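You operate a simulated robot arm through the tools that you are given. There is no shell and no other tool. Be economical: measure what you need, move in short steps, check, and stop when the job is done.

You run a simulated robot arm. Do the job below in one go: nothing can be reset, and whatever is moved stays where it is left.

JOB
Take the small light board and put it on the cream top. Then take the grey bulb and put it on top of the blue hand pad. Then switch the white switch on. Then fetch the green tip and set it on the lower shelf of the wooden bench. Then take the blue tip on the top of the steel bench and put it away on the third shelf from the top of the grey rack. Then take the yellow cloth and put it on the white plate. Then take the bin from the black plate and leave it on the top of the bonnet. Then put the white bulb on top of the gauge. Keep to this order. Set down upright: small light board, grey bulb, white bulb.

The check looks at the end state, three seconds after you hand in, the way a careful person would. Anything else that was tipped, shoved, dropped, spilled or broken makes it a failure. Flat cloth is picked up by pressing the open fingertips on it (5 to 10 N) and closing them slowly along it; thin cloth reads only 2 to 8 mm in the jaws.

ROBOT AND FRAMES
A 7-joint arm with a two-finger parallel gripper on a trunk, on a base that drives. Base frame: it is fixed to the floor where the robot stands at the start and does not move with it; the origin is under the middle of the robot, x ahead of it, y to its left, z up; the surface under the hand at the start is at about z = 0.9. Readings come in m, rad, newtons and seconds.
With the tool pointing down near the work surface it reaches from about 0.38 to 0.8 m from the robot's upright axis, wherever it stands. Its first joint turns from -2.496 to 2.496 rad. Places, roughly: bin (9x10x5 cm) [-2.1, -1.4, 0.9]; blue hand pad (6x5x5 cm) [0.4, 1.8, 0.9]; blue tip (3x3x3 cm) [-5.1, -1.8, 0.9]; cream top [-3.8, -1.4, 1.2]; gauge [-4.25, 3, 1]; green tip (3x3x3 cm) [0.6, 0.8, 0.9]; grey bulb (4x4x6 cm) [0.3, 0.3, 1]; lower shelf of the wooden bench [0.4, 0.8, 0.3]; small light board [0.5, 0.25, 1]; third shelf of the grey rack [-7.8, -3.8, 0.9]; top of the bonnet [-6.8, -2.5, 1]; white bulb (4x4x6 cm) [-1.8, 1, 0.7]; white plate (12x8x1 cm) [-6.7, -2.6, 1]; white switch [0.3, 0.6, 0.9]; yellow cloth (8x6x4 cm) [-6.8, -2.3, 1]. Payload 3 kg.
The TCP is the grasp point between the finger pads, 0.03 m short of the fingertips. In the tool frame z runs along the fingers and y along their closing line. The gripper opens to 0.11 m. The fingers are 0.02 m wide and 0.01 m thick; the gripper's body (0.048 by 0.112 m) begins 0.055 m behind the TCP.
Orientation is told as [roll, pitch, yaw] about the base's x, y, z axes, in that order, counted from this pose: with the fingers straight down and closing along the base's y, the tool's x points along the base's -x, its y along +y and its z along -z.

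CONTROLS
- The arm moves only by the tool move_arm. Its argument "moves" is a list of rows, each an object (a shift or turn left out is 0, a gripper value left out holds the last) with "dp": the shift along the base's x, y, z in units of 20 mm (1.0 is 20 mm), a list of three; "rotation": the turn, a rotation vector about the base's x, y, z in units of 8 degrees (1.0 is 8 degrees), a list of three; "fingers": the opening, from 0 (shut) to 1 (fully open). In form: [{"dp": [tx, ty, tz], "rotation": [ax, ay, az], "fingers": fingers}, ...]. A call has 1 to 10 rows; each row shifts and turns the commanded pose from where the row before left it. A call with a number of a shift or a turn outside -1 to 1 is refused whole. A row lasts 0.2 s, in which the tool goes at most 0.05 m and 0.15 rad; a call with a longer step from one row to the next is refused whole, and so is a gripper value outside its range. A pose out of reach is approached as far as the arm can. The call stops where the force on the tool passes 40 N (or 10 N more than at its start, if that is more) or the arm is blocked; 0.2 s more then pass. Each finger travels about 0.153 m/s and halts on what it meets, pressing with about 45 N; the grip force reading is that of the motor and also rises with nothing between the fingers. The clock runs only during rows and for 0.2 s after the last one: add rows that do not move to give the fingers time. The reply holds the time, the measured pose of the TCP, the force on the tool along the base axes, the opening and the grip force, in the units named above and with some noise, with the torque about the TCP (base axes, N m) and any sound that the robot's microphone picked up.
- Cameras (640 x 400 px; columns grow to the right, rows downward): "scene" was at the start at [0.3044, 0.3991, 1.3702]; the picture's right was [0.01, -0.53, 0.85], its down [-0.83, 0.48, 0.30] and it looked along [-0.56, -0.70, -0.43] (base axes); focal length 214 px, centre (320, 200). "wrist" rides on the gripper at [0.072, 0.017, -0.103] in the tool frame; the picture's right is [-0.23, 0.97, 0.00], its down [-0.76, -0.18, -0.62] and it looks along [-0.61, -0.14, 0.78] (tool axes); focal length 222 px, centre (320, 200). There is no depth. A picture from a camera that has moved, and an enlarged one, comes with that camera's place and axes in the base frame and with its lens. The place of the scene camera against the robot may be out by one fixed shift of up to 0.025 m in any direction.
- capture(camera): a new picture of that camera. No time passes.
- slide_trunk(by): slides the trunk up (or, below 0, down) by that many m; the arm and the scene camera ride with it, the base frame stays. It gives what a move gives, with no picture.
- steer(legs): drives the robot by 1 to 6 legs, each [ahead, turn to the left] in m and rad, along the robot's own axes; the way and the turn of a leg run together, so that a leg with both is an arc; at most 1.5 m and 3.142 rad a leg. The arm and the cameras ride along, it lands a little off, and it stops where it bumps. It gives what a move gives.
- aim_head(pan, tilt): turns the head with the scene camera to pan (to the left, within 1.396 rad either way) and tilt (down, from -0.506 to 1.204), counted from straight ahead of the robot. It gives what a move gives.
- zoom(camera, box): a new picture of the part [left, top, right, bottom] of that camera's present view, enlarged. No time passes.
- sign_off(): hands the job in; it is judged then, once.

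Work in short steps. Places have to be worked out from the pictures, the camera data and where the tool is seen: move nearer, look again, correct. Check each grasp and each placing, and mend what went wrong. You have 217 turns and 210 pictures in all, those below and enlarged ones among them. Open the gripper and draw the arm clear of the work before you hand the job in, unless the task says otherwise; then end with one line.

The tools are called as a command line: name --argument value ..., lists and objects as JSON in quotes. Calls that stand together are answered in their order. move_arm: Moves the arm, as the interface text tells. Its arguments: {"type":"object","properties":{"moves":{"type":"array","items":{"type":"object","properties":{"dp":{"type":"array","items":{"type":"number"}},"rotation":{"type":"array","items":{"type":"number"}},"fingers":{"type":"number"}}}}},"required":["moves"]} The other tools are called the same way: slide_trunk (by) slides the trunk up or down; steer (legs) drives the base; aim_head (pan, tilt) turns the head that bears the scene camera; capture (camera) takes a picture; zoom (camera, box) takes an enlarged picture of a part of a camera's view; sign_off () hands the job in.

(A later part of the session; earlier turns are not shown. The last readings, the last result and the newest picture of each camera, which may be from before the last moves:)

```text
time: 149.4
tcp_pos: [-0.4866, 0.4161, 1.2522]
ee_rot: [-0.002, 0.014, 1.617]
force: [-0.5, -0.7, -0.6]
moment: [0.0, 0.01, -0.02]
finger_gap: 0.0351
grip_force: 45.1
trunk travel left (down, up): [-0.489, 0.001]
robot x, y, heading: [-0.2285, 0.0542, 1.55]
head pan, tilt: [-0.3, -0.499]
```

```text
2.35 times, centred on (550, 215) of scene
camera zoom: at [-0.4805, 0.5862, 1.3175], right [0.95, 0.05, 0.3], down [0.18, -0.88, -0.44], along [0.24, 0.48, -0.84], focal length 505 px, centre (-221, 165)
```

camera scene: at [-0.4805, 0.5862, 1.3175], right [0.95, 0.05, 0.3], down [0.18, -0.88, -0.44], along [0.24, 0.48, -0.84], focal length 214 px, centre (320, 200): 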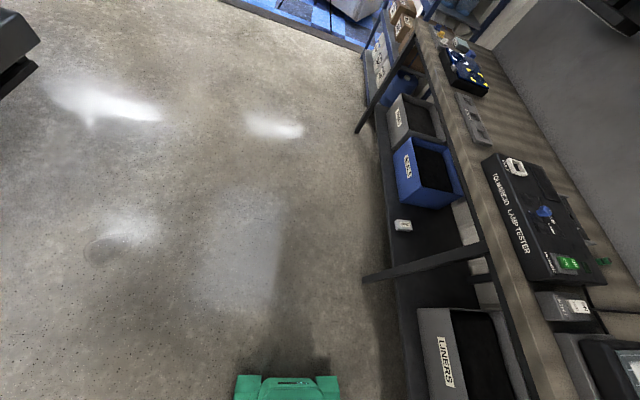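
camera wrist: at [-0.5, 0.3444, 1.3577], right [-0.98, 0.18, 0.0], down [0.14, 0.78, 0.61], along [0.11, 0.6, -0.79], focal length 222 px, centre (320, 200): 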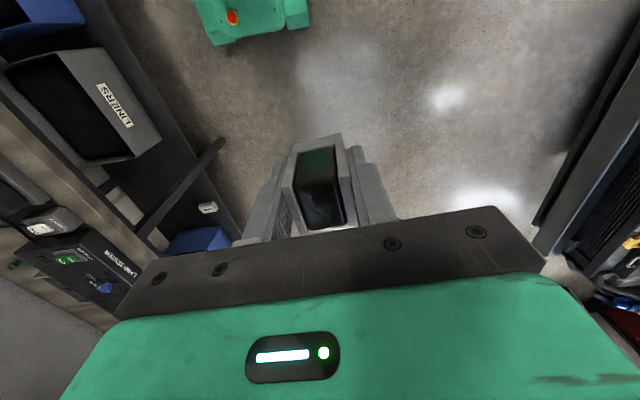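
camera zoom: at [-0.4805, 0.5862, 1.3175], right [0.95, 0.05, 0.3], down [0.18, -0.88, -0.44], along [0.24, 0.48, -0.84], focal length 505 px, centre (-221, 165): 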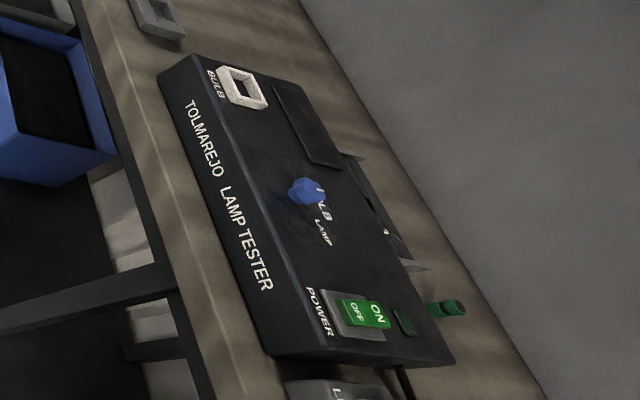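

The blue pad is behind the fixture near (0.44,1.9). Drive 1.6 m along +y, then turn back to face the bench.

steer --legs '[[1.5, 0], [0.1, 0], [0, -1.57]]'

aim_head --pan 0.0 --tilt -0.5

capture --camera "scene"

capture --camera "wrist"

```text
time: 161.5
tcp_pos: [0.1508, 1.9214, 1.2521]
ee_rot: [-0.001, 0.013, 0.059]
force: [-0.1, 0.1, -1.4]
moment: [-0.02, 0.05, 0.03]
finger_gap: 0.0348
grip_force: 44.9
trunk travel left (down, up): [-0.489, 0.001]
robot x, y, heading: [-0.2082, 1.7062, 0.004]
head pan, tilt: [-0.3, -0.499]
```

```text
time: 162.3
tcp_pos: [0.1519, 1.9217, 1.2522]
ee_rot: [-0.003, 0.014, 0.061]
force: [1.1, 1.7, -1.0]
moment: [-0.05, 0.02, 0.04]
finger_gap: 0.0349
grip_force: 45.1
trunk travel left (down, up): [-0.489, 0.001]
robot x, y, heading: [-0.2046, 1.7024, 0.004]
head pan, tilt: [0.0, -0.499]
```

```text
139 pictures are left
camera scene: at [0.2944, 1.95, 1.3146], right [0.06, -1.0, 0.0], down [-0.88, -0.06, -0.47], along [0.47, 0.02, -0.88], focal length 214 px, centre (320, 200)
```

scene: 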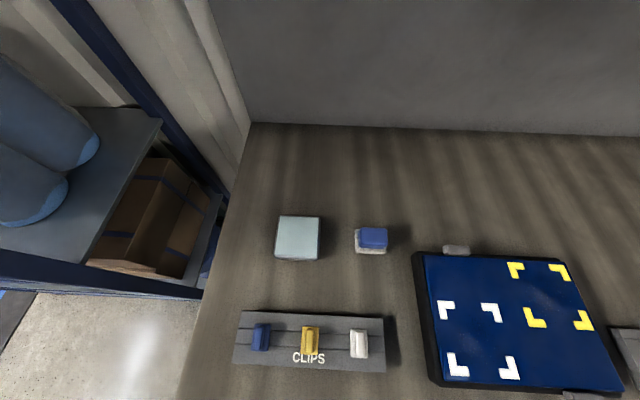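

```text
138 pictures are left
camera wrist: at [0.0786, 1.9351, 1.3578], right [0.17, 0.99, -0.01], down [0.78, -0.13, 0.61], along [0.6, -0.11, -0.79], focal length 222 px, centre (320, 200)
```

wrist: 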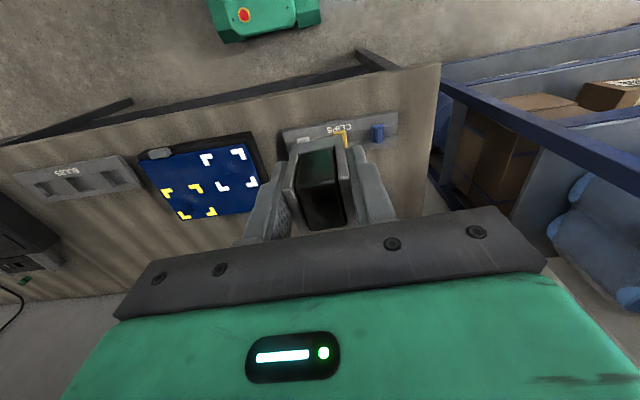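

Blue pad (blue on white) near (0.415,1.85). I've worked out the scene camera's bias: ~+18 mm along tool y only. Drive 0.15 m closer and look straight down.

steer --legs '[[0.15, 0]]'

move_arm --moves '[{"dp": [0, -1, 0]}, {"dp": [0, -1, 0]}, {"dp": [0, -1, 0]}, {"dp": [0, -0.8, 0]}]'

aim_head --pan 0.0 --tilt 0.0

capture --camera "scene"

zoom --camera "scene" --box '[240, 150, 400, 250]'

```text
time: 163.6
tcp_pos: [0.3042, 1.9183, 1.2525]
ee_rot: [-0.003, 0.012, 0.056]
force: [-0.3, -1.3, -0.2]
moment: [0.02, 0.01, -0.01]
finger_gap: 0.0348
grip_force: 45.0
trunk travel left (down, up): [-0.489, 0.001]
robot x, y, heading: [-0.0519, 1.7092, 0.001]
head pan, tilt: [0.0, -0.499]
```

```text
time: 164.6
tcp_pos: [0.3032, 1.8429, 1.2534]
ee_rot: [-0.001, 0.013, 0.055]
force: [-0.6, 0.4, -1.1]
moment: [-0.02, 0.04, -0.04]
finger_gap: 0.0349
grip_force: 45.2
trunk travel left (down, up): [-0.489, 0.001]
robot x, y, heading: [-0.0505, 1.7071, -0.001]
head pan, tilt: [0.0, -0.499]
```

```text
time: 165.6
tcp_pos: [0.3037, 1.8435, 1.2527]
ee_rot: [-0.002, 0.014, 0.057]
force: [0.6, -0.2, -0.2]
moment: [-0.04, -0.01, 0.02]
finger_gap: 0.035
grip_force: 44.9
trunk travel left (down, up): [-0.489, 0.001]
robot x, y, heading: [-0.0493, 1.7061, -0.004]
head pan, tilt: [0.0, 0.0]
```

```text
137 pictures are left
camera scene: at [0.4071, 1.8678, 1.293], right [0.06, -1.0, 0.0], down [-1.0, -0.06, 0.01], along [-0.01, 0.0, -1.0], focal length 214 px, centre (320, 200)
```

scene: 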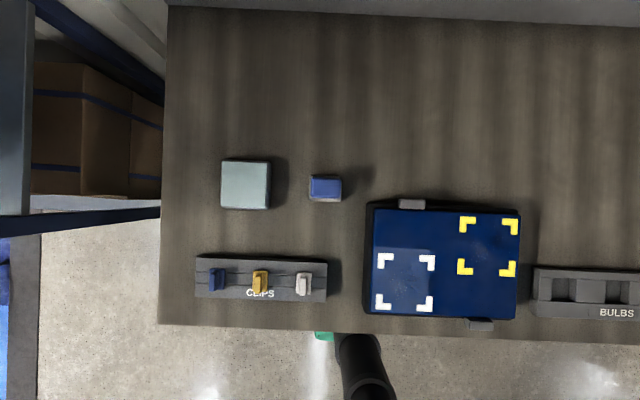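

```text
4.00 times, centred on (320, 200) of scene
camera zoom: at [0.4071, 1.8678, 1.293], right [0.06, -1.0, 0.0], down [-1.0, -0.06, 0.01], along [-0.01, 0.0, -1.0], focal length 858 px, centre (320, 200)
```

zoom: 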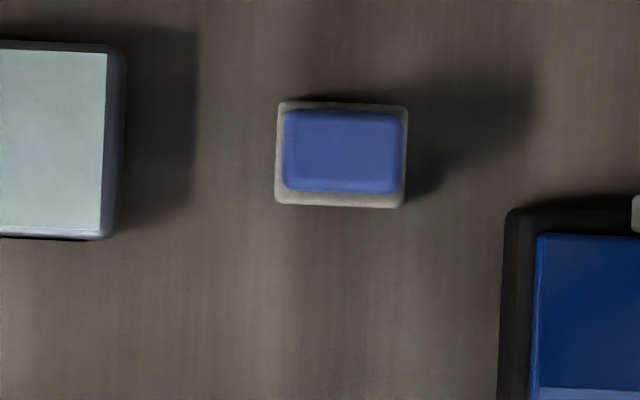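

Pad top centre ≈(0.423,1.841). Now I examine how the bulb sits in the fingers.

aim_head --pan 0.0 --tilt 1.0

capture --camera "scene"

zoom --camera "wrist" --box '[230, 100, 430, 250]'

```text
time: 166.8
tcp_pos: [0.3024, 1.8422, 1.2543]
ee_rot: [-0.001, 0.014, 0.056]
force: [0.0, -0.4, 0.0]
moment: [-0.02, 0.01, 0.0]
finger_gap: 0.0349
grip_force: 45.3
trunk travel left (down, up): [-0.489, 0.001]
robot x, y, heading: [-0.0505, 1.7097, 0.003]
head pan, tilt: [0.0, 1.0]
```

```text
135 pictures are left
camera scene: at [0.3202, 1.8629, 1.3145], right [0.06, -1.0, 0.0], down [-0.53, -0.03, 0.85], along [-0.85, -0.05, -0.53], focal length 214 px, centre (320, 200)
```

scene: 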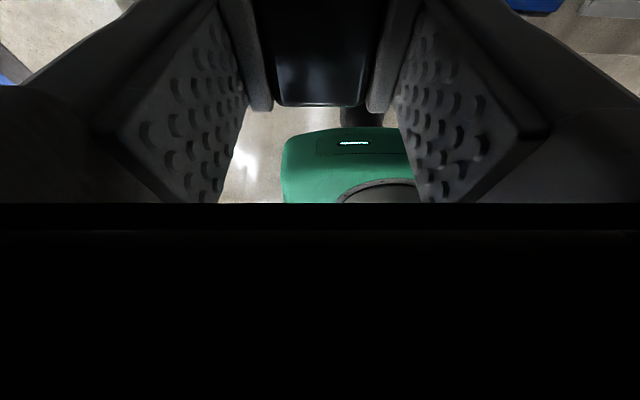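

```text
2.67 times, centred on (330, 175) of wrist
camera zoom: at [0.2315, 1.8562, 1.3587], right [0.17, 0.99, -0.01], down [0.78, -0.13, 0.61], along [0.6, -0.11, -0.79], focal length 592 px, centre (293, 267)
```

zoom: 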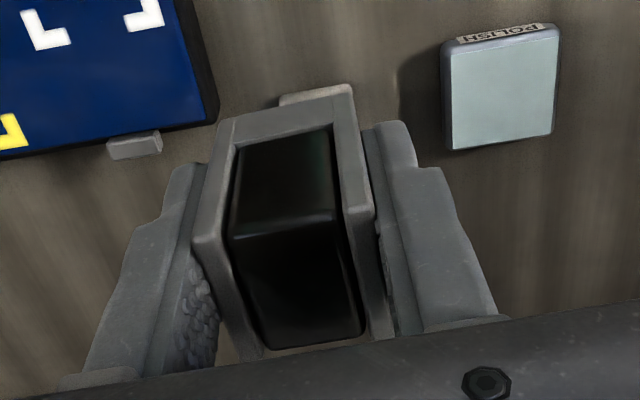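

Bulb centre is ≈8 mm in +x of the TCP; bottom ≈5.5 cm below it. Move so that the bulb is over the pad, descending to z≈1.06.

move_arm --moves '[{"dp": [0.94, 0, -0.5]}, {"dp": [0.94, 0, -1]}, {"dp": [0.94, 0, -1]}, {"dp": [0.94, 0, -1]}, {"dp": [0.94, 0, -1]}, {"dp": [0.94, 0, -1]}, {"dp": [0, 0, -1]}, {"dp": [0, 0, -1]}, {"dp": [0, 0, -1]}, {"dp": [0, 0, -1]}]'

capture --camera "wrist"

aim_head --pan 0.0 --tilt 0.6

capture --camera "scene"

```text
time: 169.0
tcp_pos: [0.4174, 1.8448, 1.0636]
ee_rot: [-0.001, 0.015, 0.055]
force: [0.1, -0.5, 0.3]
moment: [0.02, -0.03, -0.01]
finger_gap: 0.0348
grip_force: 45.4
trunk travel left (down, up): [-0.489, 0.001]
robot x, y, heading: [-0.0557, 1.7035, -0.002]
head pan, tilt: [0.0, 1.0]
```

```text
133 pictures are left
camera wrist: at [0.3455, 1.8582, 1.1687], right [0.17, 0.99, 0.0], down [0.78, -0.13, 0.61], along [0.6, -0.11, -0.79], focal length 222 px, centre (320, 200)
```

wrist: 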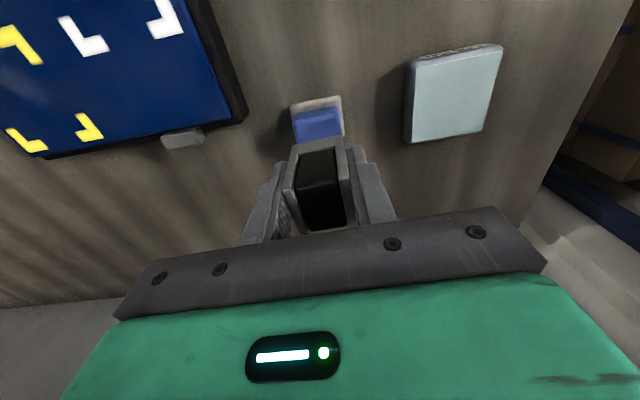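

```text
time: 169.9
tcp_pos: [0.4165, 1.8445, 1.064]
ee_rot: [-0.002, 0.014, 0.055]
force: [0.3, -0.6, -0.8]
moment: [0.0, 0.01, 0.02]
finger_gap: 0.0348
grip_force: 45.4
trunk travel left (down, up): [-0.489, 0.001]
robot x, y, heading: [-0.0499, 1.702, -0.001]
head pan, tilt: [0.0, 0.6]
```

```text
132 pictures are left
camera scene: at [0.4655, 1.8666, 1.1059], right [0.06, -1.0, 0.0], down [-0.82, -0.04, 0.58], along [-0.58, -0.03, -0.82], focal length 214 px, centre (320, 200)
```

scene: 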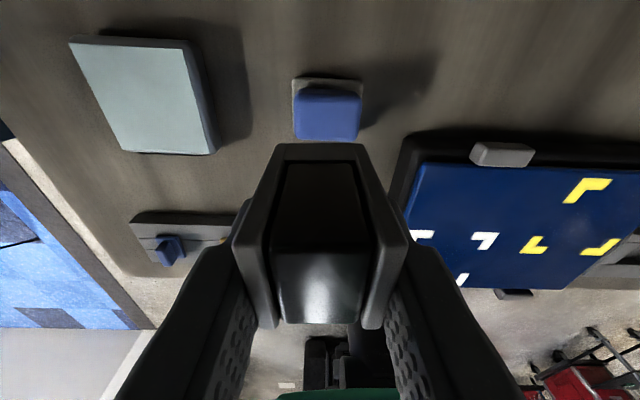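

Alignment is within a few mm. Nudge −3 mm in y and lower in small steps until contact.

move_arm --moves '[{"dp": [0, -0.15, -0.7]}, {"dp": [0, 0, -0.7]}, {"dp": [0, 0, -0.5]}]'

capture --camera "wrist"

capture --camera "scene"

```text
time: 170.7
tcp_pos: [0.4154, 1.8416, 1.025]
ee_rot: [-0.002, 0.014, 0.058]
force: [0.7, -0.5, -0.6]
moment: [0.05, 0.0, -0.02]
finger_gap: 0.035
grip_force: 44.2
trunk travel left (down, up): [-0.489, 0.001]
robot x, y, heading: [-0.0551, 1.7041, -0.005]
head pan, tilt: [0.0, 0.6]
```

```text
131 pictures are left
camera wrist: at [0.3439, 1.8544, 1.1309], right [0.17, 0.99, -0.01], down [0.78, -0.13, 0.61], along [0.6, -0.11, -0.79], focal length 222 px, centre (320, 200)
```

wrist: 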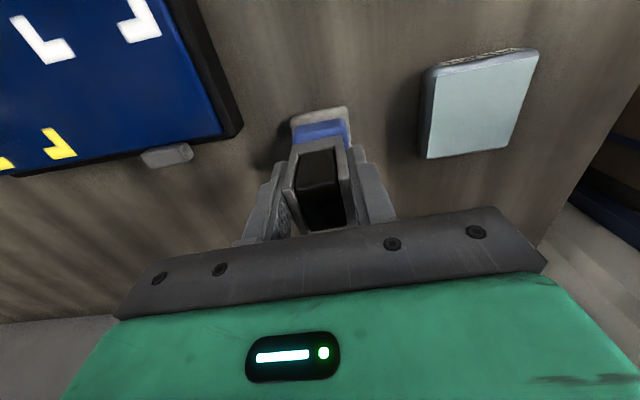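

```text
130 pictures are left
camera scene: at [0.4643, 1.863, 1.0676], right [0.06, -1.0, 0.0], down [-0.82, -0.04, 0.58], along [-0.58, -0.03, -0.82], focal length 214 px, centre (320, 200)
```

scene: 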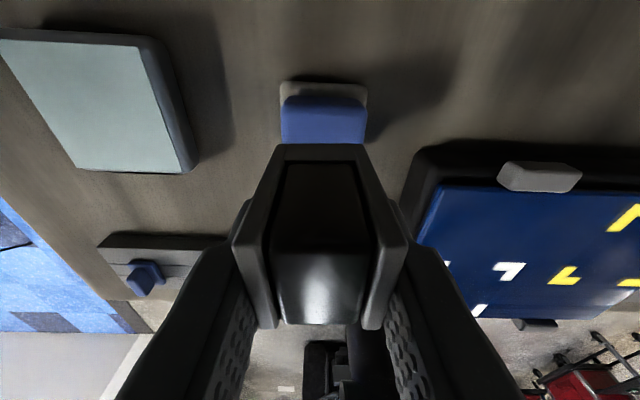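

Still aligned. Continue down slowly.

move_arm --moves '[{"dp": [0, 0, -0.25]}, {"dp": [0, 0, -0.25]}, {"dp": [0, 0, -0.15]}]'

```text
time: 171.5
tcp_pos: [0.4168, 1.8405, 1.0126]
ee_rot: [-0.003, 0.013, 0.055]
force: [0.0, -0.2, -0.6]
moment: [0.01, -0.02, 0.0]
finger_gap: 0.0348
grip_force: 44.9
trunk travel left (down, up): [-0.489, 0.001]
robot x, y, heading: [-0.0485, 1.7075, -0.001]
head pan, tilt: [0.0, 0.6]
```

move_arm --moves '[{"dp": [0, 0, -0.12]}, {"dp": [0, 0, -0.12]}, {"dp": [0, 0, -0.12]}, {"dp": [0, 0, -0.12]}]'

capture --camera "wrist"

```text
time: 172.5
tcp_pos: [0.4152, 1.8417, 1.0021]
ee_rot: [-0.003, 0.014, 0.055]
force: [-0.7, 0.9, -0.6]
moment: [0.03, 0.0, 0.0]
finger_gap: 0.0348
grip_force: 45.2
trunk travel left (down, up): [-0.489, 0.001]
robot x, y, heading: [-0.0528, 1.7067, -0.004]
head pan, tilt: [0.0, 0.6]
```

```text
129 pictures are left
camera wrist: at [0.3443, 1.8534, 1.1079], right [0.17, 0.99, -0.01], down [0.78, -0.13, 0.61], along [0.6, -0.11, -0.79], focal length 222 px, centre (320, 200)
```

wrist: 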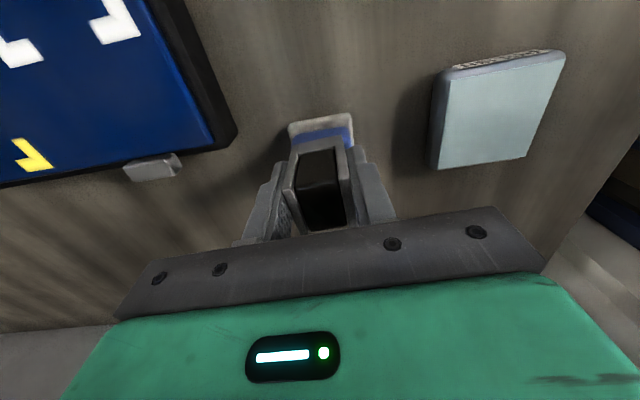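

move_arm --moves '[{"dp": [0, 0, -0.12]}, {"dp": [0, 0, -0.12]}, {"dp": [0, 0, -0.12]}, {"dp": [0, 0, -0.12]}]'

```text
time: 173.5
tcp_pos: [0.4165, 1.8395, 0.9938]
ee_rot: [-0.001, 0.014, 0.056]
force: [0.6, 0.4, -0.2]
moment: [0.0, 0.03, 0.01]
finger_gap: 0.0348
grip_force: 44.6
trunk travel left (down, up): [-0.489, 0.001]
robot x, y, heading: [-0.0509, 1.7082, -0.002]
head pan, tilt: [0.0, 0.6]
```

No contact yet at z 0.994; keep going in 2 mm steps and look.

move_arm --moves '[{"dp": [0, 0, -0.1]}, {"dp": [0, 0, -0.1]}, {"dp": [0, 0, -0.1]}]'

zoom --camera "wrist" --box '[250, 90, 410, 250]'

capture --camera "scene"

```text
time: 174.3
tcp_pos: [0.4164, 1.8407, 0.9878]
ee_rot: [-0.002, 0.013, 0.056]
force: [0.1, -1.6, 18.7]
moment: [-0.08, -0.17, 0.0]
finger_gap: 0.0352
grip_force: 45.3
trunk travel left (down, up): [-0.489, 0.001]
robot x, y, heading: [-0.0538, 1.7005, -0.0]
head pan, tilt: [0.0, 0.6]
```

```text
2.50 times, centred on (330, 170) of wrist
camera zoom: at [0.3447, 1.8538, 1.0929], right [0.17, 0.99, 0.0], down [0.78, -0.13, 0.61], along [0.6, -0.11, -0.79], focal length 555 px, centre (295, 275)
```

zoom: 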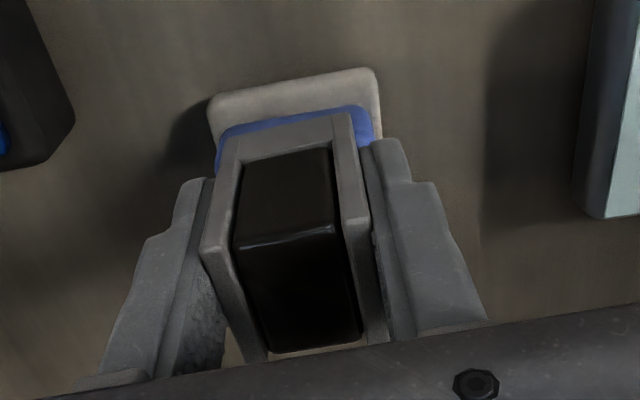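

```text
127 pictures are left
camera scene: at [0.4653, 1.8623, 1.0299], right [0.06, -1.0, 0.0], down [-0.82, -0.05, 0.57], along [-0.57, -0.03, -0.82], focal length 214 px, centre (320, 200)
```

scene: 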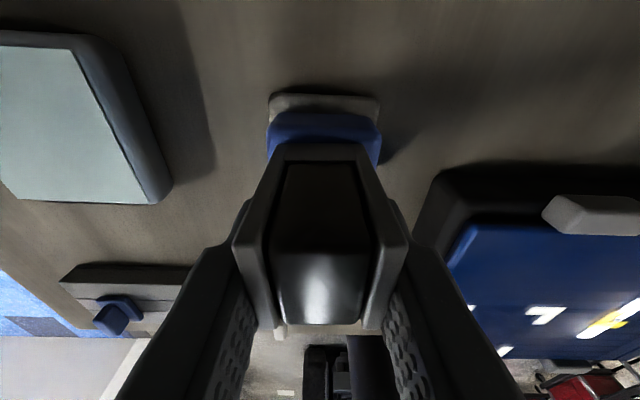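

Contact, bulb nicely centred on the pad. Relieve 1 mm and open gently.

move_arm --moves '[{"dp": [0, 0, 0.06]}, {"fingers": 0.34}, {"fingers": 0.37}, {"fingers": 0.42}, {"fingers": 0.5}, {}]'

capture --camera "wrist"

```text
time: 175.7
tcp_pos: [0.4173, 1.8407, 0.9882]
ee_rot: [0.0, 0.015, 0.056]
force: [0.2, -1.3, 0.1]
moment: [-0.02, 0.0, 0.01]
finger_gap: 0.055
grip_force: 0.0
trunk travel left (down, up): [-0.489, 0.001]
robot x, y, heading: [-0.0509, 1.7057, -0.002]
head pan, tilt: [0.0, 0.6]
```

```text
126 pictures are left
camera wrist: at [0.3448, 1.8542, 1.0931], right [0.17, 0.99, -0.01], down [0.78, -0.13, 0.61], along [0.6, -0.11, -0.79], focal length 222 px, centre (320, 200)
```

wrist: 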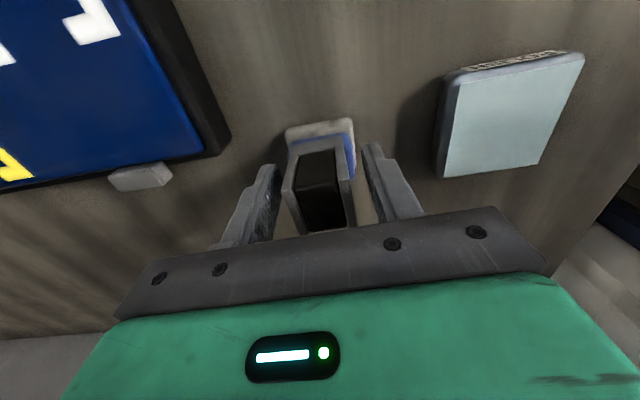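

Standing free. Raise straight up and verify.

move_arm --moves '[{"dp": [0, 0, 0.5]}, {"dp": [0, 0, 0.5]}, {"dp": [0, 0, 1]}, {"dp": [0, 0, 1]}, {"dp": [0, 0, 1]}, {"dp": [0, 0, 1]}, {"dp": [0, 0, 1]}, {"dp": [0, 0, 1]}, {"dp": [0, 0, 1]}, {"dp": [-1, 0, 1]}]'

capture --camera "scene"

```text
time: 177.9
tcp_pos: [0.3977, 1.8393, 1.1689]
ee_rot: [-0.001, 0.014, 0.056]
force: [-0.3, 0.3, 1.0]
moment: [0.01, 0.02, -0.04]
finger_gap: 0.0551
grip_force: 0.0
trunk travel left (down, up): [-0.489, 0.001]
robot x, y, heading: [-0.0562, 1.7072, 0.002]
head pan, tilt: [0.0, 0.6]
```

```text
125 pictures are left
camera scene: at [0.4455, 1.8618, 1.2112], right [0.06, -1.0, 0.0], down [-0.82, -0.04, 0.58], along [-0.57, -0.03, -0.82], focal length 214 px, centre (320, 200)
```

scene: 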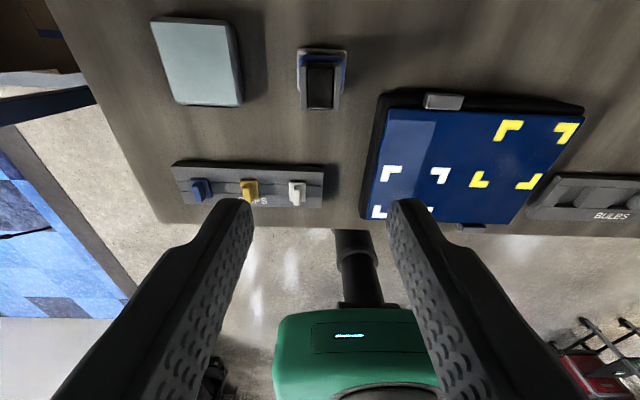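

Task 2 done. Raise, back off, drive to y≈0.65 for the white switch.

move_arm --moves '[{"dp": [-1, 0, 1]}, {"dp": [-1, 0, 1]}, {"dp": [-1, 0, 1]}, {"dp": [-1, 0, 1]}, {"dp": [-0.5, 0, 0]}]'

steer --legs '[[-0.2, 0], [0, -1.57], [1.05, 0], [0, 1.57], [0.2, 0]]'

aim_head --pan 0.0 --tilt 0.0

capture --camera "scene"

capture --camera "wrist"

```text
time: 179.1
tcp_pos: [0.3072, 1.8399, 1.2485]
ee_rot: [-0.001, 0.015, 0.058]
force: [-0.3, 0.4, -0.7]
moment: [-0.02, 0.01, 0.03]
finger_gap: 0.055
grip_force: 0.0
trunk travel left (down, up): [-0.489, 0.001]
robot x, y, heading: [-0.0525, 1.7026, 0.002]
head pan, tilt: [0.0, 0.6]
```

```text
time: 194.8
tcp_pos: [0.3091, 0.7884, 1.2482]
ee_rot: [-0.003, 0.011, 0.094]
force: [0.1, 1.6, 0.3]
moment: [-0.11, -0.04, 0.03]
finger_gap: 0.0548
grip_force: 0.1
trunk travel left (down, up): [-0.489, 0.001]
robot x, y, heading: [-0.0437, 0.5951, 0.142]
head pan, tilt: [0.0, 0.6]
```

```text
time: 195.8
tcp_pos: [0.3105, 0.7883, 1.2495]
ee_rot: [-0.002, 0.013, 0.094]
force: [-1.1, 0.1, 0.3]
moment: [-0.03, 0.0, 0.01]
finger_gap: 0.0548
grip_force: 0.0
trunk travel left (down, up): [-0.489, 0.001]
robot x, y, heading: [-0.0389, 0.5973, 0.143]
head pan, tilt: [0.0, 0.0]
```

```text
124 pictures are left
camera scene: at [0.4136, 0.8172, 1.2886], right [0.1, -1.0, 0.0], down [-1.0, -0.1, 0.01], along [-0.01, 0.0, -1.0], focal length 214 px, centre (320, 200)
```

scene: 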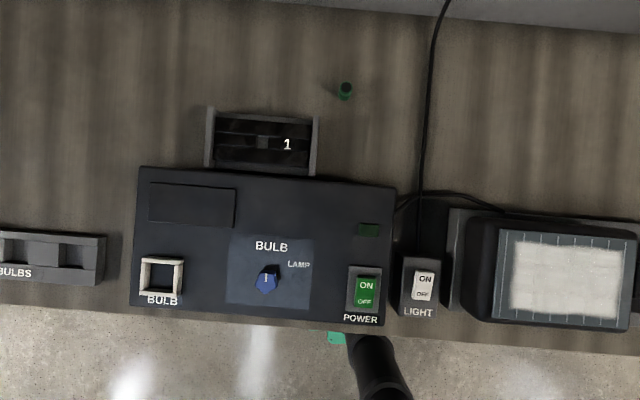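

```text
123 pictures are left
camera wrist: at [0.238, 0.7984, 1.3542], right [0.13, 0.99, -0.01], down [0.78, -0.1, 0.61], along [0.61, -0.09, -0.79], focal length 222 px, centre (320, 200)
```

wrist: 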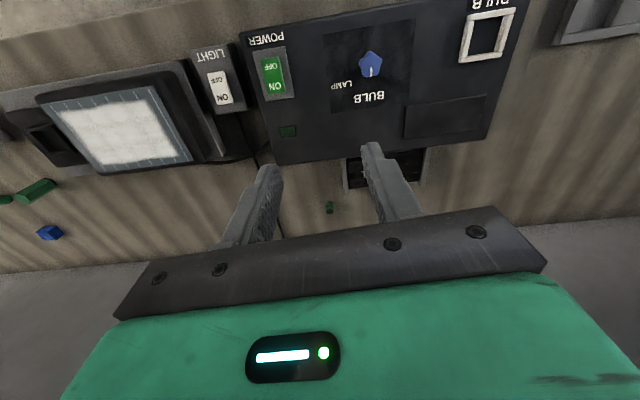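

The white LIGHT rocker has ON at the far (+x) end. Zoom for its state and position.

zoom --camera "scene" --box '[376, 240, 472, 330]'

zoom --camera "wrist" --box '[170, 30, 298, 130]'

```text
4.44 times, centred on (424, 285) of scene
camera zoom: at [0.4136, 0.8172, 1.2886], right [0.1, -1.0, 0.0], down [-1.0, -0.1, 0.01], along [-0.01, 0.0, -1.0], focal length 953 px, centre (-142, -178)
```

zoom: 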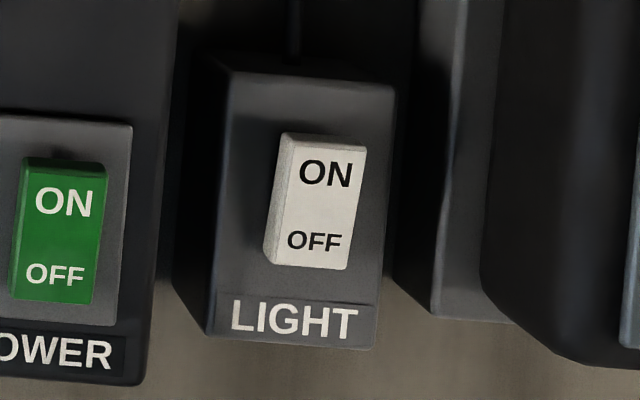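

```text
4.00 times, centred on (234, 80) of wrist
camera zoom: at [0.238, 0.7984, 1.3542], right [0.13, 0.99, -0.01], down [0.78, -0.1, 0.61], along [0.61, -0.09, -0.79], focal length 888 px, centre (664, 680)
```

zoom: 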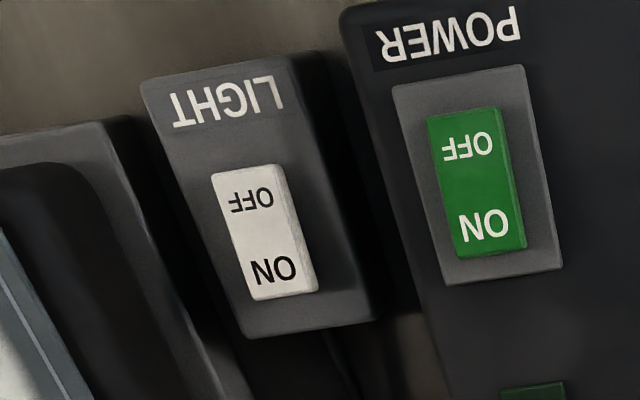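

Switch is off (ON end raised) at ≈(0.312,0.625,0.965). I'm a bit too close; back 0.1 m, close fingers and hover over the ON end.

steer --legs '[[-0.1, 0]]'

move_arm --moves '[{"dp": [0.7, -1, 0], "fingers": 0}, {"dp": [0.7, -1, 0]}, {"dp": [0.7, -1, 0]}, {"dp": [0.7, -1, -1]}, {"dp": [0.7, -1, -1]}, {"dp": [0.7, -1, -1]}, {"dp": [0.7, -1, -1]}, {"dp": [0.2, -0.6, -1]}, {"dp": [0, 0, -1]}, {"dp": [0, 0, -1]}]'

```text
time: 196.9
tcp_pos: [0.2093, 0.773, 1.2495]
ee_rot: [-0.002, 0.013, 0.095]
force: [0.1, 0.1, 0.4]
moment: [0.02, 0.01, 0.02]
finger_gap: 0.0548
grip_force: 0.1
trunk travel left (down, up): [-0.489, 0.001]
robot x, y, heading: [-0.1422, 0.584, 0.14]
head pan, tilt: [0.0, 0.0]
```

```text
time: 199.1
tcp_pos: [0.3111, 0.6209, 1.1102]
ee_rot: [-0.001, 0.014, 0.094]
force: [0.2, -0.4, -1.0]
moment: [0.0, -0.03, 0.01]
finger_gap: 0.0
grip_force: 37.9
trunk travel left (down, up): [-0.489, 0.001]
robot x, y, heading: [-0.1439, 0.5833, 0.145]
head pan, tilt: [0.0, 0.0]
```

move_arm --moves '[{"dp": [0.1, 0.2, -1]}, {"dp": [0, 0, -1]}, {"dp": [0, 0, -1]}]'

aim_head --pan 0.0 --tilt 0.5

capture --camera "scene"

capture --camera "wrist"

```text
time: 199.9
tcp_pos: [0.3145, 0.6241, 1.0484]
ee_rot: [-0.002, 0.013, 0.094]
force: [-0.6, -0.6, -0.5]
moment: [0.02, 0.0, 0.01]
finger_gap: 0.0001
grip_force: 38.0
trunk travel left (down, up): [-0.489, 0.001]
robot x, y, heading: [-0.1438, 0.5798, 0.141]
head pan, tilt: [0.0, 0.0]
```

```text
time: 200.9
tcp_pos: [0.3146, 0.6242, 1.0499]
ee_rot: [-0.001, 0.012, 0.094]
force: [-0.4, 0.0, -0.6]
moment: [0.03, 0.01, 0.04]
finger_gap: 0.0
grip_force: 37.6
trunk travel left (down, up): [-0.489, 0.001]
robot x, y, heading: [-0.1425, 0.5791, 0.145]
head pan, tilt: [0.0, 0.499]
```

```text
120 pictures are left
camera scene: at [0.3718, 0.6498, 1.0888], right [0.09, -1.0, 0.0], down [-0.87, -0.08, 0.49], along [-0.49, -0.05, -0.87], focal length 214 px, centre (320, 200)
```

scene: 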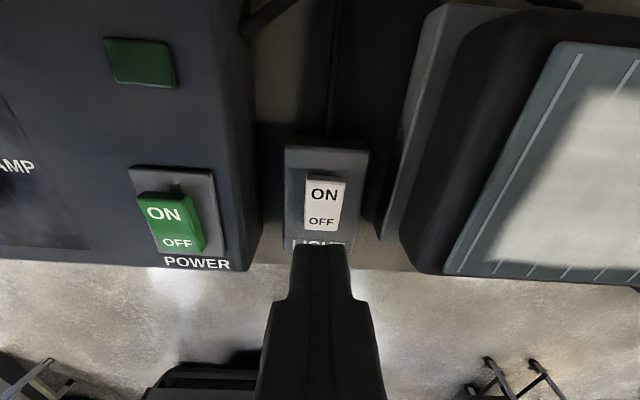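

```text
119 pictures are left
camera wrist: at [0.242, 0.6357, 1.1548], right [0.14, 0.99, -0.01], down [0.78, -0.1, 0.61], along [0.61, -0.09, -0.79], focal length 222 px, centre (320, 200)
```

wrist: 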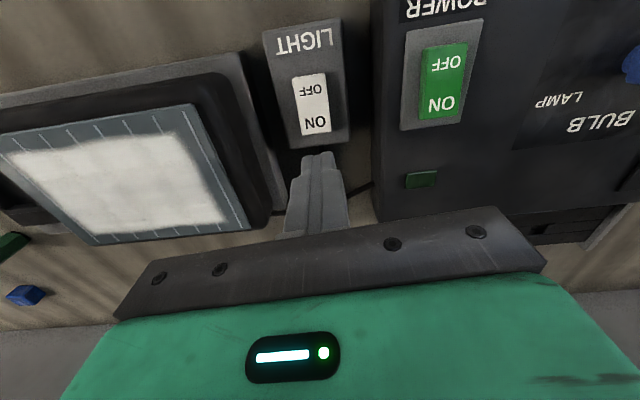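

Fingertips are aligned over the ON end. Lower and press gently.

move_arm --moves '[{"dp": [0, 0, -1]}, {"dp": [0, 0, -0.75]}, {"dp": [0, 0, -0.25]}, {"dp": [0, 0, -0.25]}]'

```text
time: 201.9
tcp_pos: [0.3132, 0.6261, 1.0043]
ee_rot: [-0.002, 0.015, 0.095]
force: [-0.6, 0.4, 0.4]
moment: [-0.01, -0.01, 0.0]
finger_gap: 0.0003
grip_force: 37.8
trunk travel left (down, up): [-0.489, 0.001]
robot x, y, heading: [-0.1404, 0.5793, 0.14]
head pan, tilt: [0.0, 0.499]
```

move_arm --moves '[{"dp": [0, 0, -0.15]}, {"dp": [0, 0, -0.15]}, {"dp": [0, 0, -0.15]}]'

```text
time: 202.7
tcp_pos: [0.3141, 0.6256, 0.9952]
ee_rot: [-0.003, 0.014, 0.095]
force: [-0.2, -0.5, 0.0]
moment: [-0.02, -0.01, -0.02]
finger_gap: 0.0
grip_force: 37.9
trunk travel left (down, up): [-0.489, 0.001]
robot x, y, heading: [-0.1408, 0.5819, 0.139]
head pan, tilt: [0.0, 0.499]
```

move_arm --moves '[{"dp": [0, 0, -0.15]}, {"dp": [0, 0, -0.15]}, {"dp": [0, 0, -0.15]}]'

capture --camera "wrist"

```text
time: 203.5
tcp_pos: [0.3132, 0.6244, 0.9859]
ee_rot: [-0.001, 0.012, 0.095]
force: [0.5, 0.1, 0.0]
moment: [-0.03, -0.02, 0.02]
finger_gap: 0.0003
grip_force: 37.6
trunk travel left (down, up): [-0.489, 0.001]
robot x, y, heading: [-0.1403, 0.5796, 0.138]
head pan, tilt: [0.0, 0.499]
```

```text
118 pictures are left
camera wrist: at [0.2417, 0.6353, 1.0914], right [0.14, 0.99, 0.0], down [0.78, -0.1, 0.61], along [0.61, -0.09, -0.79], focal length 222 px, centre (320, 200)
```

wrist: 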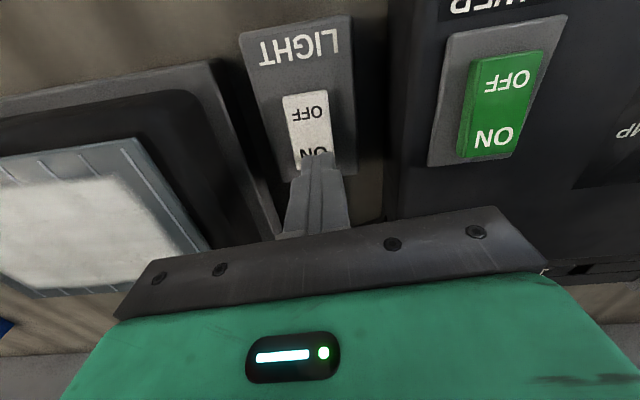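

Not yet touching; continue down.

move_arm --moves '[{"dp": [0, 0, -0.15]}, {"dp": [0, 0, -0.15]}, {"dp": [0, 0, -0.15]}, {"dp": [0, 0, -0.1]}]'

```text
time: 204.4
tcp_pos: [0.3155, 0.6247, 0.9794]
ee_rot: [-0.001, 0.004, 0.094]
force: [-0.9, -0.3, 9.9]
moment: [0.01, 0.12, -0.05]
finger_gap: 0.0001
grip_force: 37.4
trunk travel left (down, up): [-0.489, 0.001]
robot x, y, heading: [-0.1488, 0.5804, 0.138]
head pan, tilt: [0.0, 0.499]
stopped in row 4: the force on the tool passed its limit at 49 N (the readings are from after the stop); the commanded pose is now the measured one
```

Contact was strong; lift and look at the rocker.

move_arm --moves '[{"dp": [0, 0, 1]}, {"dp": [0, 0, 1]}, {"dp": [0, 0, 1]}]'

zoom --camera "wrist" --box '[200, 0, 456, 160]'

zoom --camera "scene" --box '[100, 100, 420, 300]'

```text
time: 205.2
tcp_pos: [0.3137, 0.6237, 1.039]
ee_rot: [-0.004, 0.009, 0.095]
force: [0.0, -0.3, -0.8]
moment: [0.02, 0.01, -0.01]
finger_gap: 0.0
grip_force: 38.3
trunk travel left (down, up): [-0.489, 0.001]
robot x, y, heading: [-0.144, 0.58, 0.139]
head pan, tilt: [0.0, 0.499]
```

```text
2.50 times, centred on (328, 80) of wrist
camera zoom: at [0.2425, 0.635, 1.1444], right [0.13, 0.99, 0.0], down [0.78, -0.1, 0.62], along [0.61, -0.09, -0.79], focal length 555 px, centre (300, 500)
```

zoom: 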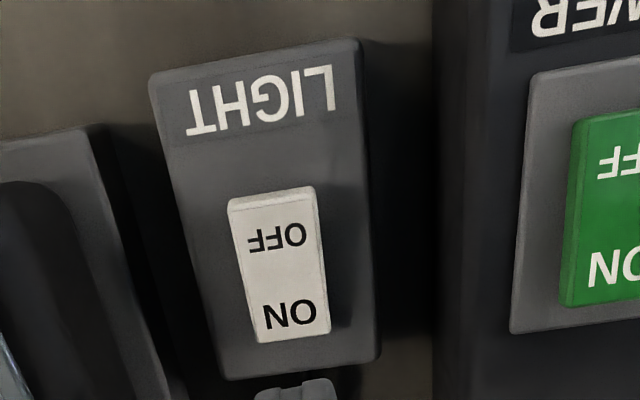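

```text
2.00 times, centred on (260, 200) of scene
camera zoom: at [0.3725, 0.6491, 1.079], right [0.09, -1.0, 0.0], down [-0.87, -0.08, 0.49], along [-0.49, -0.05, -0.87], focal length 429 px, centre (440, 200)
```

zoom: 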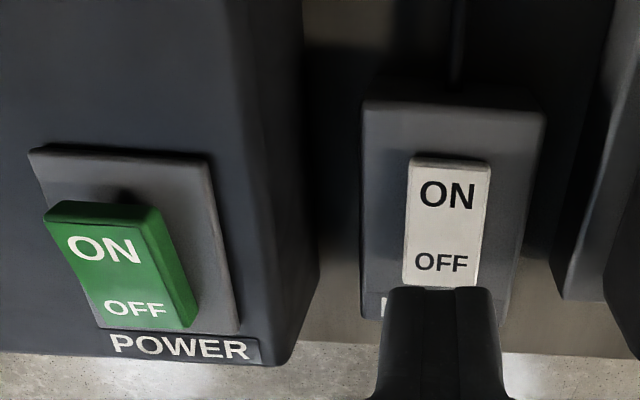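

The rocker now looks tilted toward ON. Check the light box and overall scene for confirmation.

move_arm --moves '[{"dp": [0, 0, 1]}, {"dp": [0, 0, 1]}, {"dp": [0, 0, 1]}, {"dp": [0, 0, 1]}, {"dp": [0, 0, 1]}, {"dp": [0, 0, 1]}, {"dp": [0, 0, 1]}, {"dp": [0, 0, 1]}]'

aim_head --pan 0.0 --tilt 0.1

capture --camera "scene"

zoom --camera "wrist" --box '[240, 0, 496, 160]'

```text
time: 207.0
tcp_pos: [0.3154, 0.6251, 1.1969]
ee_rot: [-0.003, 0.011, 0.095]
force: [-1.1, 0.1, 0.8]
moment: [0.01, 0.0, -0.01]
finger_gap: 0.0
grip_force: 37.7
trunk travel left (down, up): [-0.489, 0.001]
robot x, y, heading: [-0.1465, 0.5796, 0.141]
head pan, tilt: [0.0, 0.499]
```

```text
time: 207.8
tcp_pos: [0.3144, 0.6236, 1.1972]
ee_rot: [-0.001, 0.01, 0.094]
force: [-0.5, -0.2, 1.0]
moment: [-0.05, 0.02, 0.01]
finger_gap: 0.0004
grip_force: 37.7
trunk travel left (down, up): [-0.489, 0.001]
robot x, y, heading: [-0.1443, 0.5815, 0.145]
head pan, tilt: [0.0, 0.099]
```

```text
115 pictures are left
camera scene: at [0.4096, 0.6522, 1.2357], right [0.09, -1.0, 0.0], down [-0.99, -0.09, 0.11], along [-0.11, -0.01, -0.99], focal length 214 px, centre (320, 200)
```

scene: 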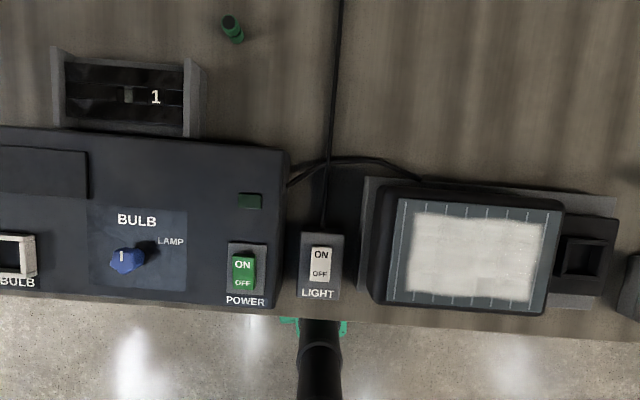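

```text
2.50 times, centred on (368, 80) of wrist
camera zoom: at [0.2427, 0.6346, 1.3024], right [0.14, 0.99, 0.0], down [0.78, -0.1, 0.62], along [0.61, -0.09, -0.79], focal length 555 px, centre (200, 500)
```

zoom: 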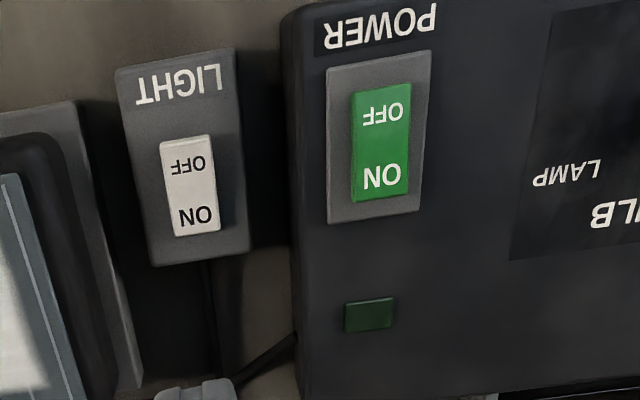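

zoom --camera "scene" --box '[220, 230, 348, 310]'

```text
5.00 times, centred on (284, 270) of scene
camera zoom: at [0.4096, 0.6522, 1.2357], right [0.09, -1.0, 0.0], down [-0.99, -0.09, 0.11], along [-0.11, -0.01, -0.99], focal length 1072 px, centre (500, -150)
```

zoom: 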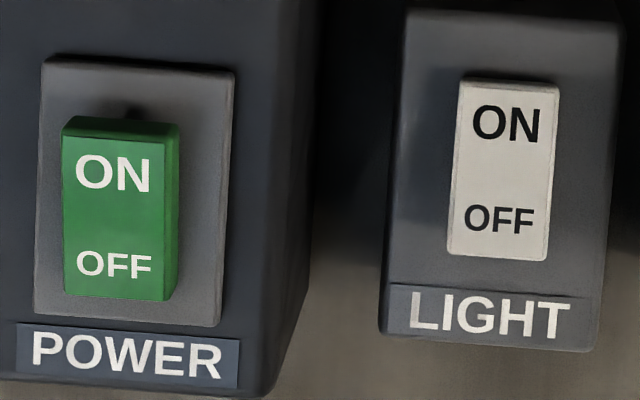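

Green POWER rocker shows a raised ON end while the white one is flush there → LIGHT is on. Next the green tip at ≈(0.607,0.777), under the overhead shelf: drive 0.12 m closer, tilt the tool 30° forward and open to 55 mm.

steer --legs '[[0.12, 0]]'

move_arm --moves '[{"dp": [0, 0.8, 0], "rotation": [0, -1, 0], "fingers": 0.5}, {"dp": [0, 1, 0], "rotation": [0, -1, 0]}, {"dp": [0, 1, 0], "rotation": [0, -1, 0]}, {"dp": [0, 1, 0], "rotation": [0, -0.75, 0]}, {"dp": [0, 1, 0]}, {"dp": [0, 1, 0]}, {"dp": [0.8, 0.7, -0.6]}, {"dp": [0.8, 0, -0.8]}]'

capture --camera "wrist"

aim_head --pan 0.0 --tilt 0.4

capture --camera "scene"

```text
time: 209.2
tcp_pos: [0.4174, 0.6438, 1.198]
ee_rot: [-0.002, 0.009, 0.107]
force: [0.4, -0.5, 0.2]
moment: [0.03, -0.03, -0.01]
finger_gap: 0.0
grip_force: 38.1
trunk travel left (down, up): [-0.489, 0.001]
robot x, y, heading: [-0.0445, 0.5953, 0.155]
head pan, tilt: [0.0, 0.099]
stopped in leg 1: the robot was blocked; the commanded pose is now the measured one
```

```text
time: 211.0
tcp_pos: [0.4484, 0.7734, 1.1705]
ee_rot: [-0.063, -0.511, 0.122]
force: [-1.0, -0.3, -0.2]
moment: [0.02, 0.02, 0.0]
finger_gap: 0.0551
grip_force: 0.2
trunk travel left (down, up): [-0.489, 0.001]
robot x, y, heading: [-0.0391, 0.597, 0.158]
head pan, tilt: [0.0, 0.099]
```

```text
112 pictures are left
camera wrist: at [0.3343, 0.7837, 1.2248], right [0.11, 0.99, 0.06], down [0.37, -0.09, 0.92], along [0.92, -0.08, -0.38], focal length 222 px, centre (320, 200)
```

wrist: 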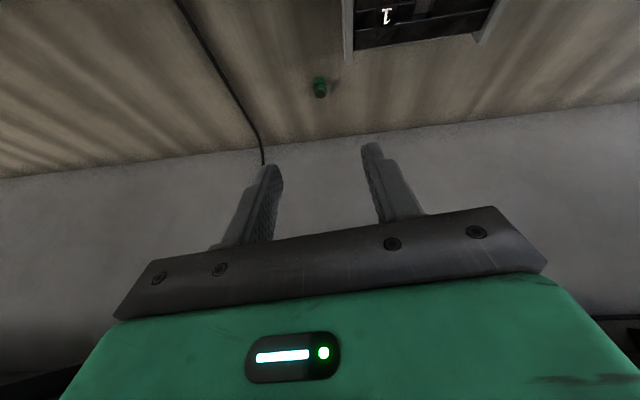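

```text
time: 211.8
tcp_pos: [0.4488, 0.7728, 1.1709]
ee_rot: [-0.064, -0.511, 0.122]
force: [-0.5, -0.2, 0.1]
moment: [-0.04, 0.0, 0.0]
finger_gap: 0.055
grip_force: 0.0
trunk travel left (down, up): [-0.489, 0.001]
robot x, y, heading: [-0.0372, 0.5927, 0.156]
head pan, tilt: [0.0, 0.4]
```

```text
111 pictures are left
camera scene: at [0.4878, 0.8001, 1.2398], right [0.09, -0.99, 0.05], down [-0.99, -0.1, -0.11], along [0.12, -0.04, -0.99], focal length 214 px, centre (320, 200)
```

scene: 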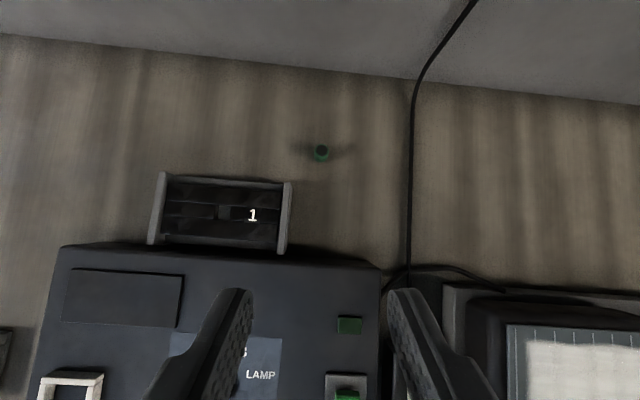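

Tip at ≈(0.600,0.772). The straight line to it nearly coincides with the tool axis; advance most of the way.

move_arm --moves '[{"dp": [0.55, 0, -0.9]}, {"dp": [0.55, 0, -0.9]}, {"dp": [0.55, 0, -0.9]}, {"dp": [0.55, 0, -0.9]}, {"dp": [0.55, 0, -0.9]}, {"dp": [0.55, 0, -0.9]}, {"dp": [0.55, 0, -0.9]}, {"dp": [0.55, 0, -0.9]}, {"dp": [0.55, 0, -0.9]}, {"dp": [0.55, 0, -0.9]}]'

capture --camera "wrist"

capture --camera "scene"

```text
time: 214.0
tcp_pos: [0.56, 0.7724, 0.9902]
ee_rot: [-0.062, -0.51, 0.122]
force: [0.8, -0.1, 0.5]
moment: [0.0, -0.03, 0.0]
finger_gap: 0.0552
grip_force: 0.2
trunk travel left (down, up): [-0.489, 0.001]
robot x, y, heading: [-0.0402, 0.594, 0.157]
head pan, tilt: [0.0, 0.4]
```

```text
110 pictures are left
camera wrist: at [0.4438, 0.7825, 1.0459], right [0.11, 0.99, 0.06], down [0.37, -0.09, 0.92], along [0.92, -0.08, -0.38], focal length 222 px, centre (320, 200)
```

wrist: 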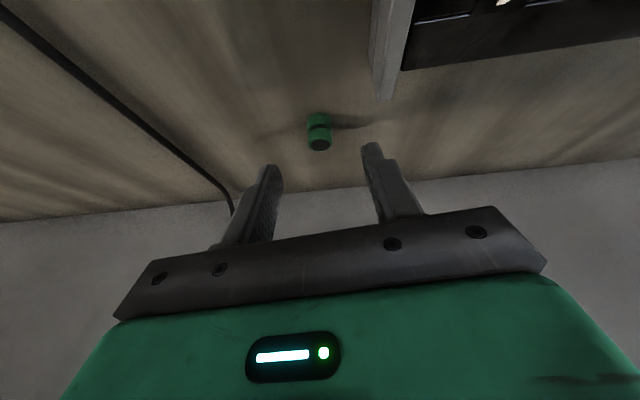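

```text
109 pictures are left
camera scene: at [0.5971, 0.7992, 1.0607], right [0.09, -0.99, 0.05], down [-0.99, -0.1, -0.11], along [0.12, -0.04, -0.99], focal length 214 px, centre (320, 200)
```

scene: 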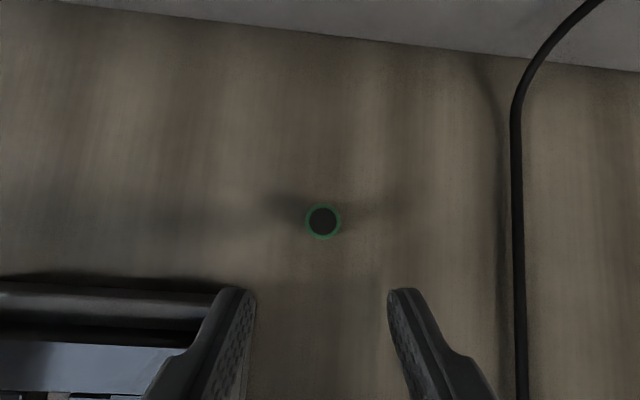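

Confirmed (0.602,0.772). Narrow slightly, finish the approach, then close.

move_arm --moves '[{"dp": [0.45, 0, -0.7], "fingers": 0.42}, {"dp": [0.45, 0, -0.7]}, {"dp": [0.45, 0, -0.7]}, {"dp": [0.4, 0, -0.65]}]'

capture --camera "scene"

capture --camera "wrist"

```text
time: 215.0
tcp_pos: [0.5964, 0.774, 0.9361]
ee_rot: [-0.062, -0.515, 0.122]
force: [-0.8, 0.9, 0.3]
moment: [-0.01, -0.02, 0.02]
finger_gap: 0.0461
grip_force: 0.1
trunk travel left (down, up): [-0.489, 0.001]
robot x, y, heading: [-0.0391, 0.5959, 0.156]
head pan, tilt: [0.0, 0.4]
```

```text
108 pictures are left
camera scene: at [0.6335, 0.7998, 1.0056], right [0.09, -0.99, 0.05], down [-0.99, -0.1, -0.11], along [0.12, -0.04, -0.99], focal length 214 px, centre (320, 200)
```

scene: 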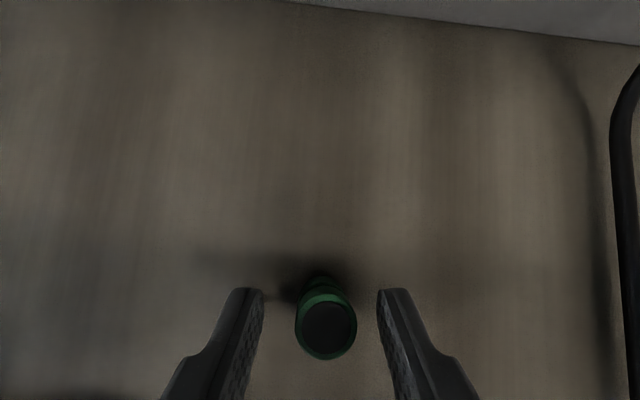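

```text
107 pictures are left
camera wrist: at [0.4803, 0.783, 0.9904], right [0.11, 0.99, 0.06], down [0.37, -0.1, 0.93], along [0.92, -0.08, -0.37], focal length 222 px, centre (320, 200)
```

wrist: 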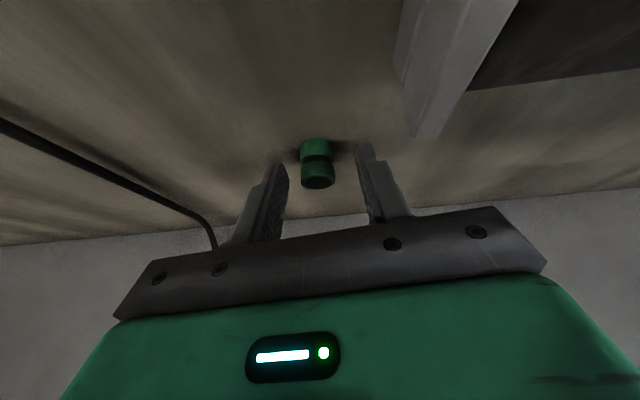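

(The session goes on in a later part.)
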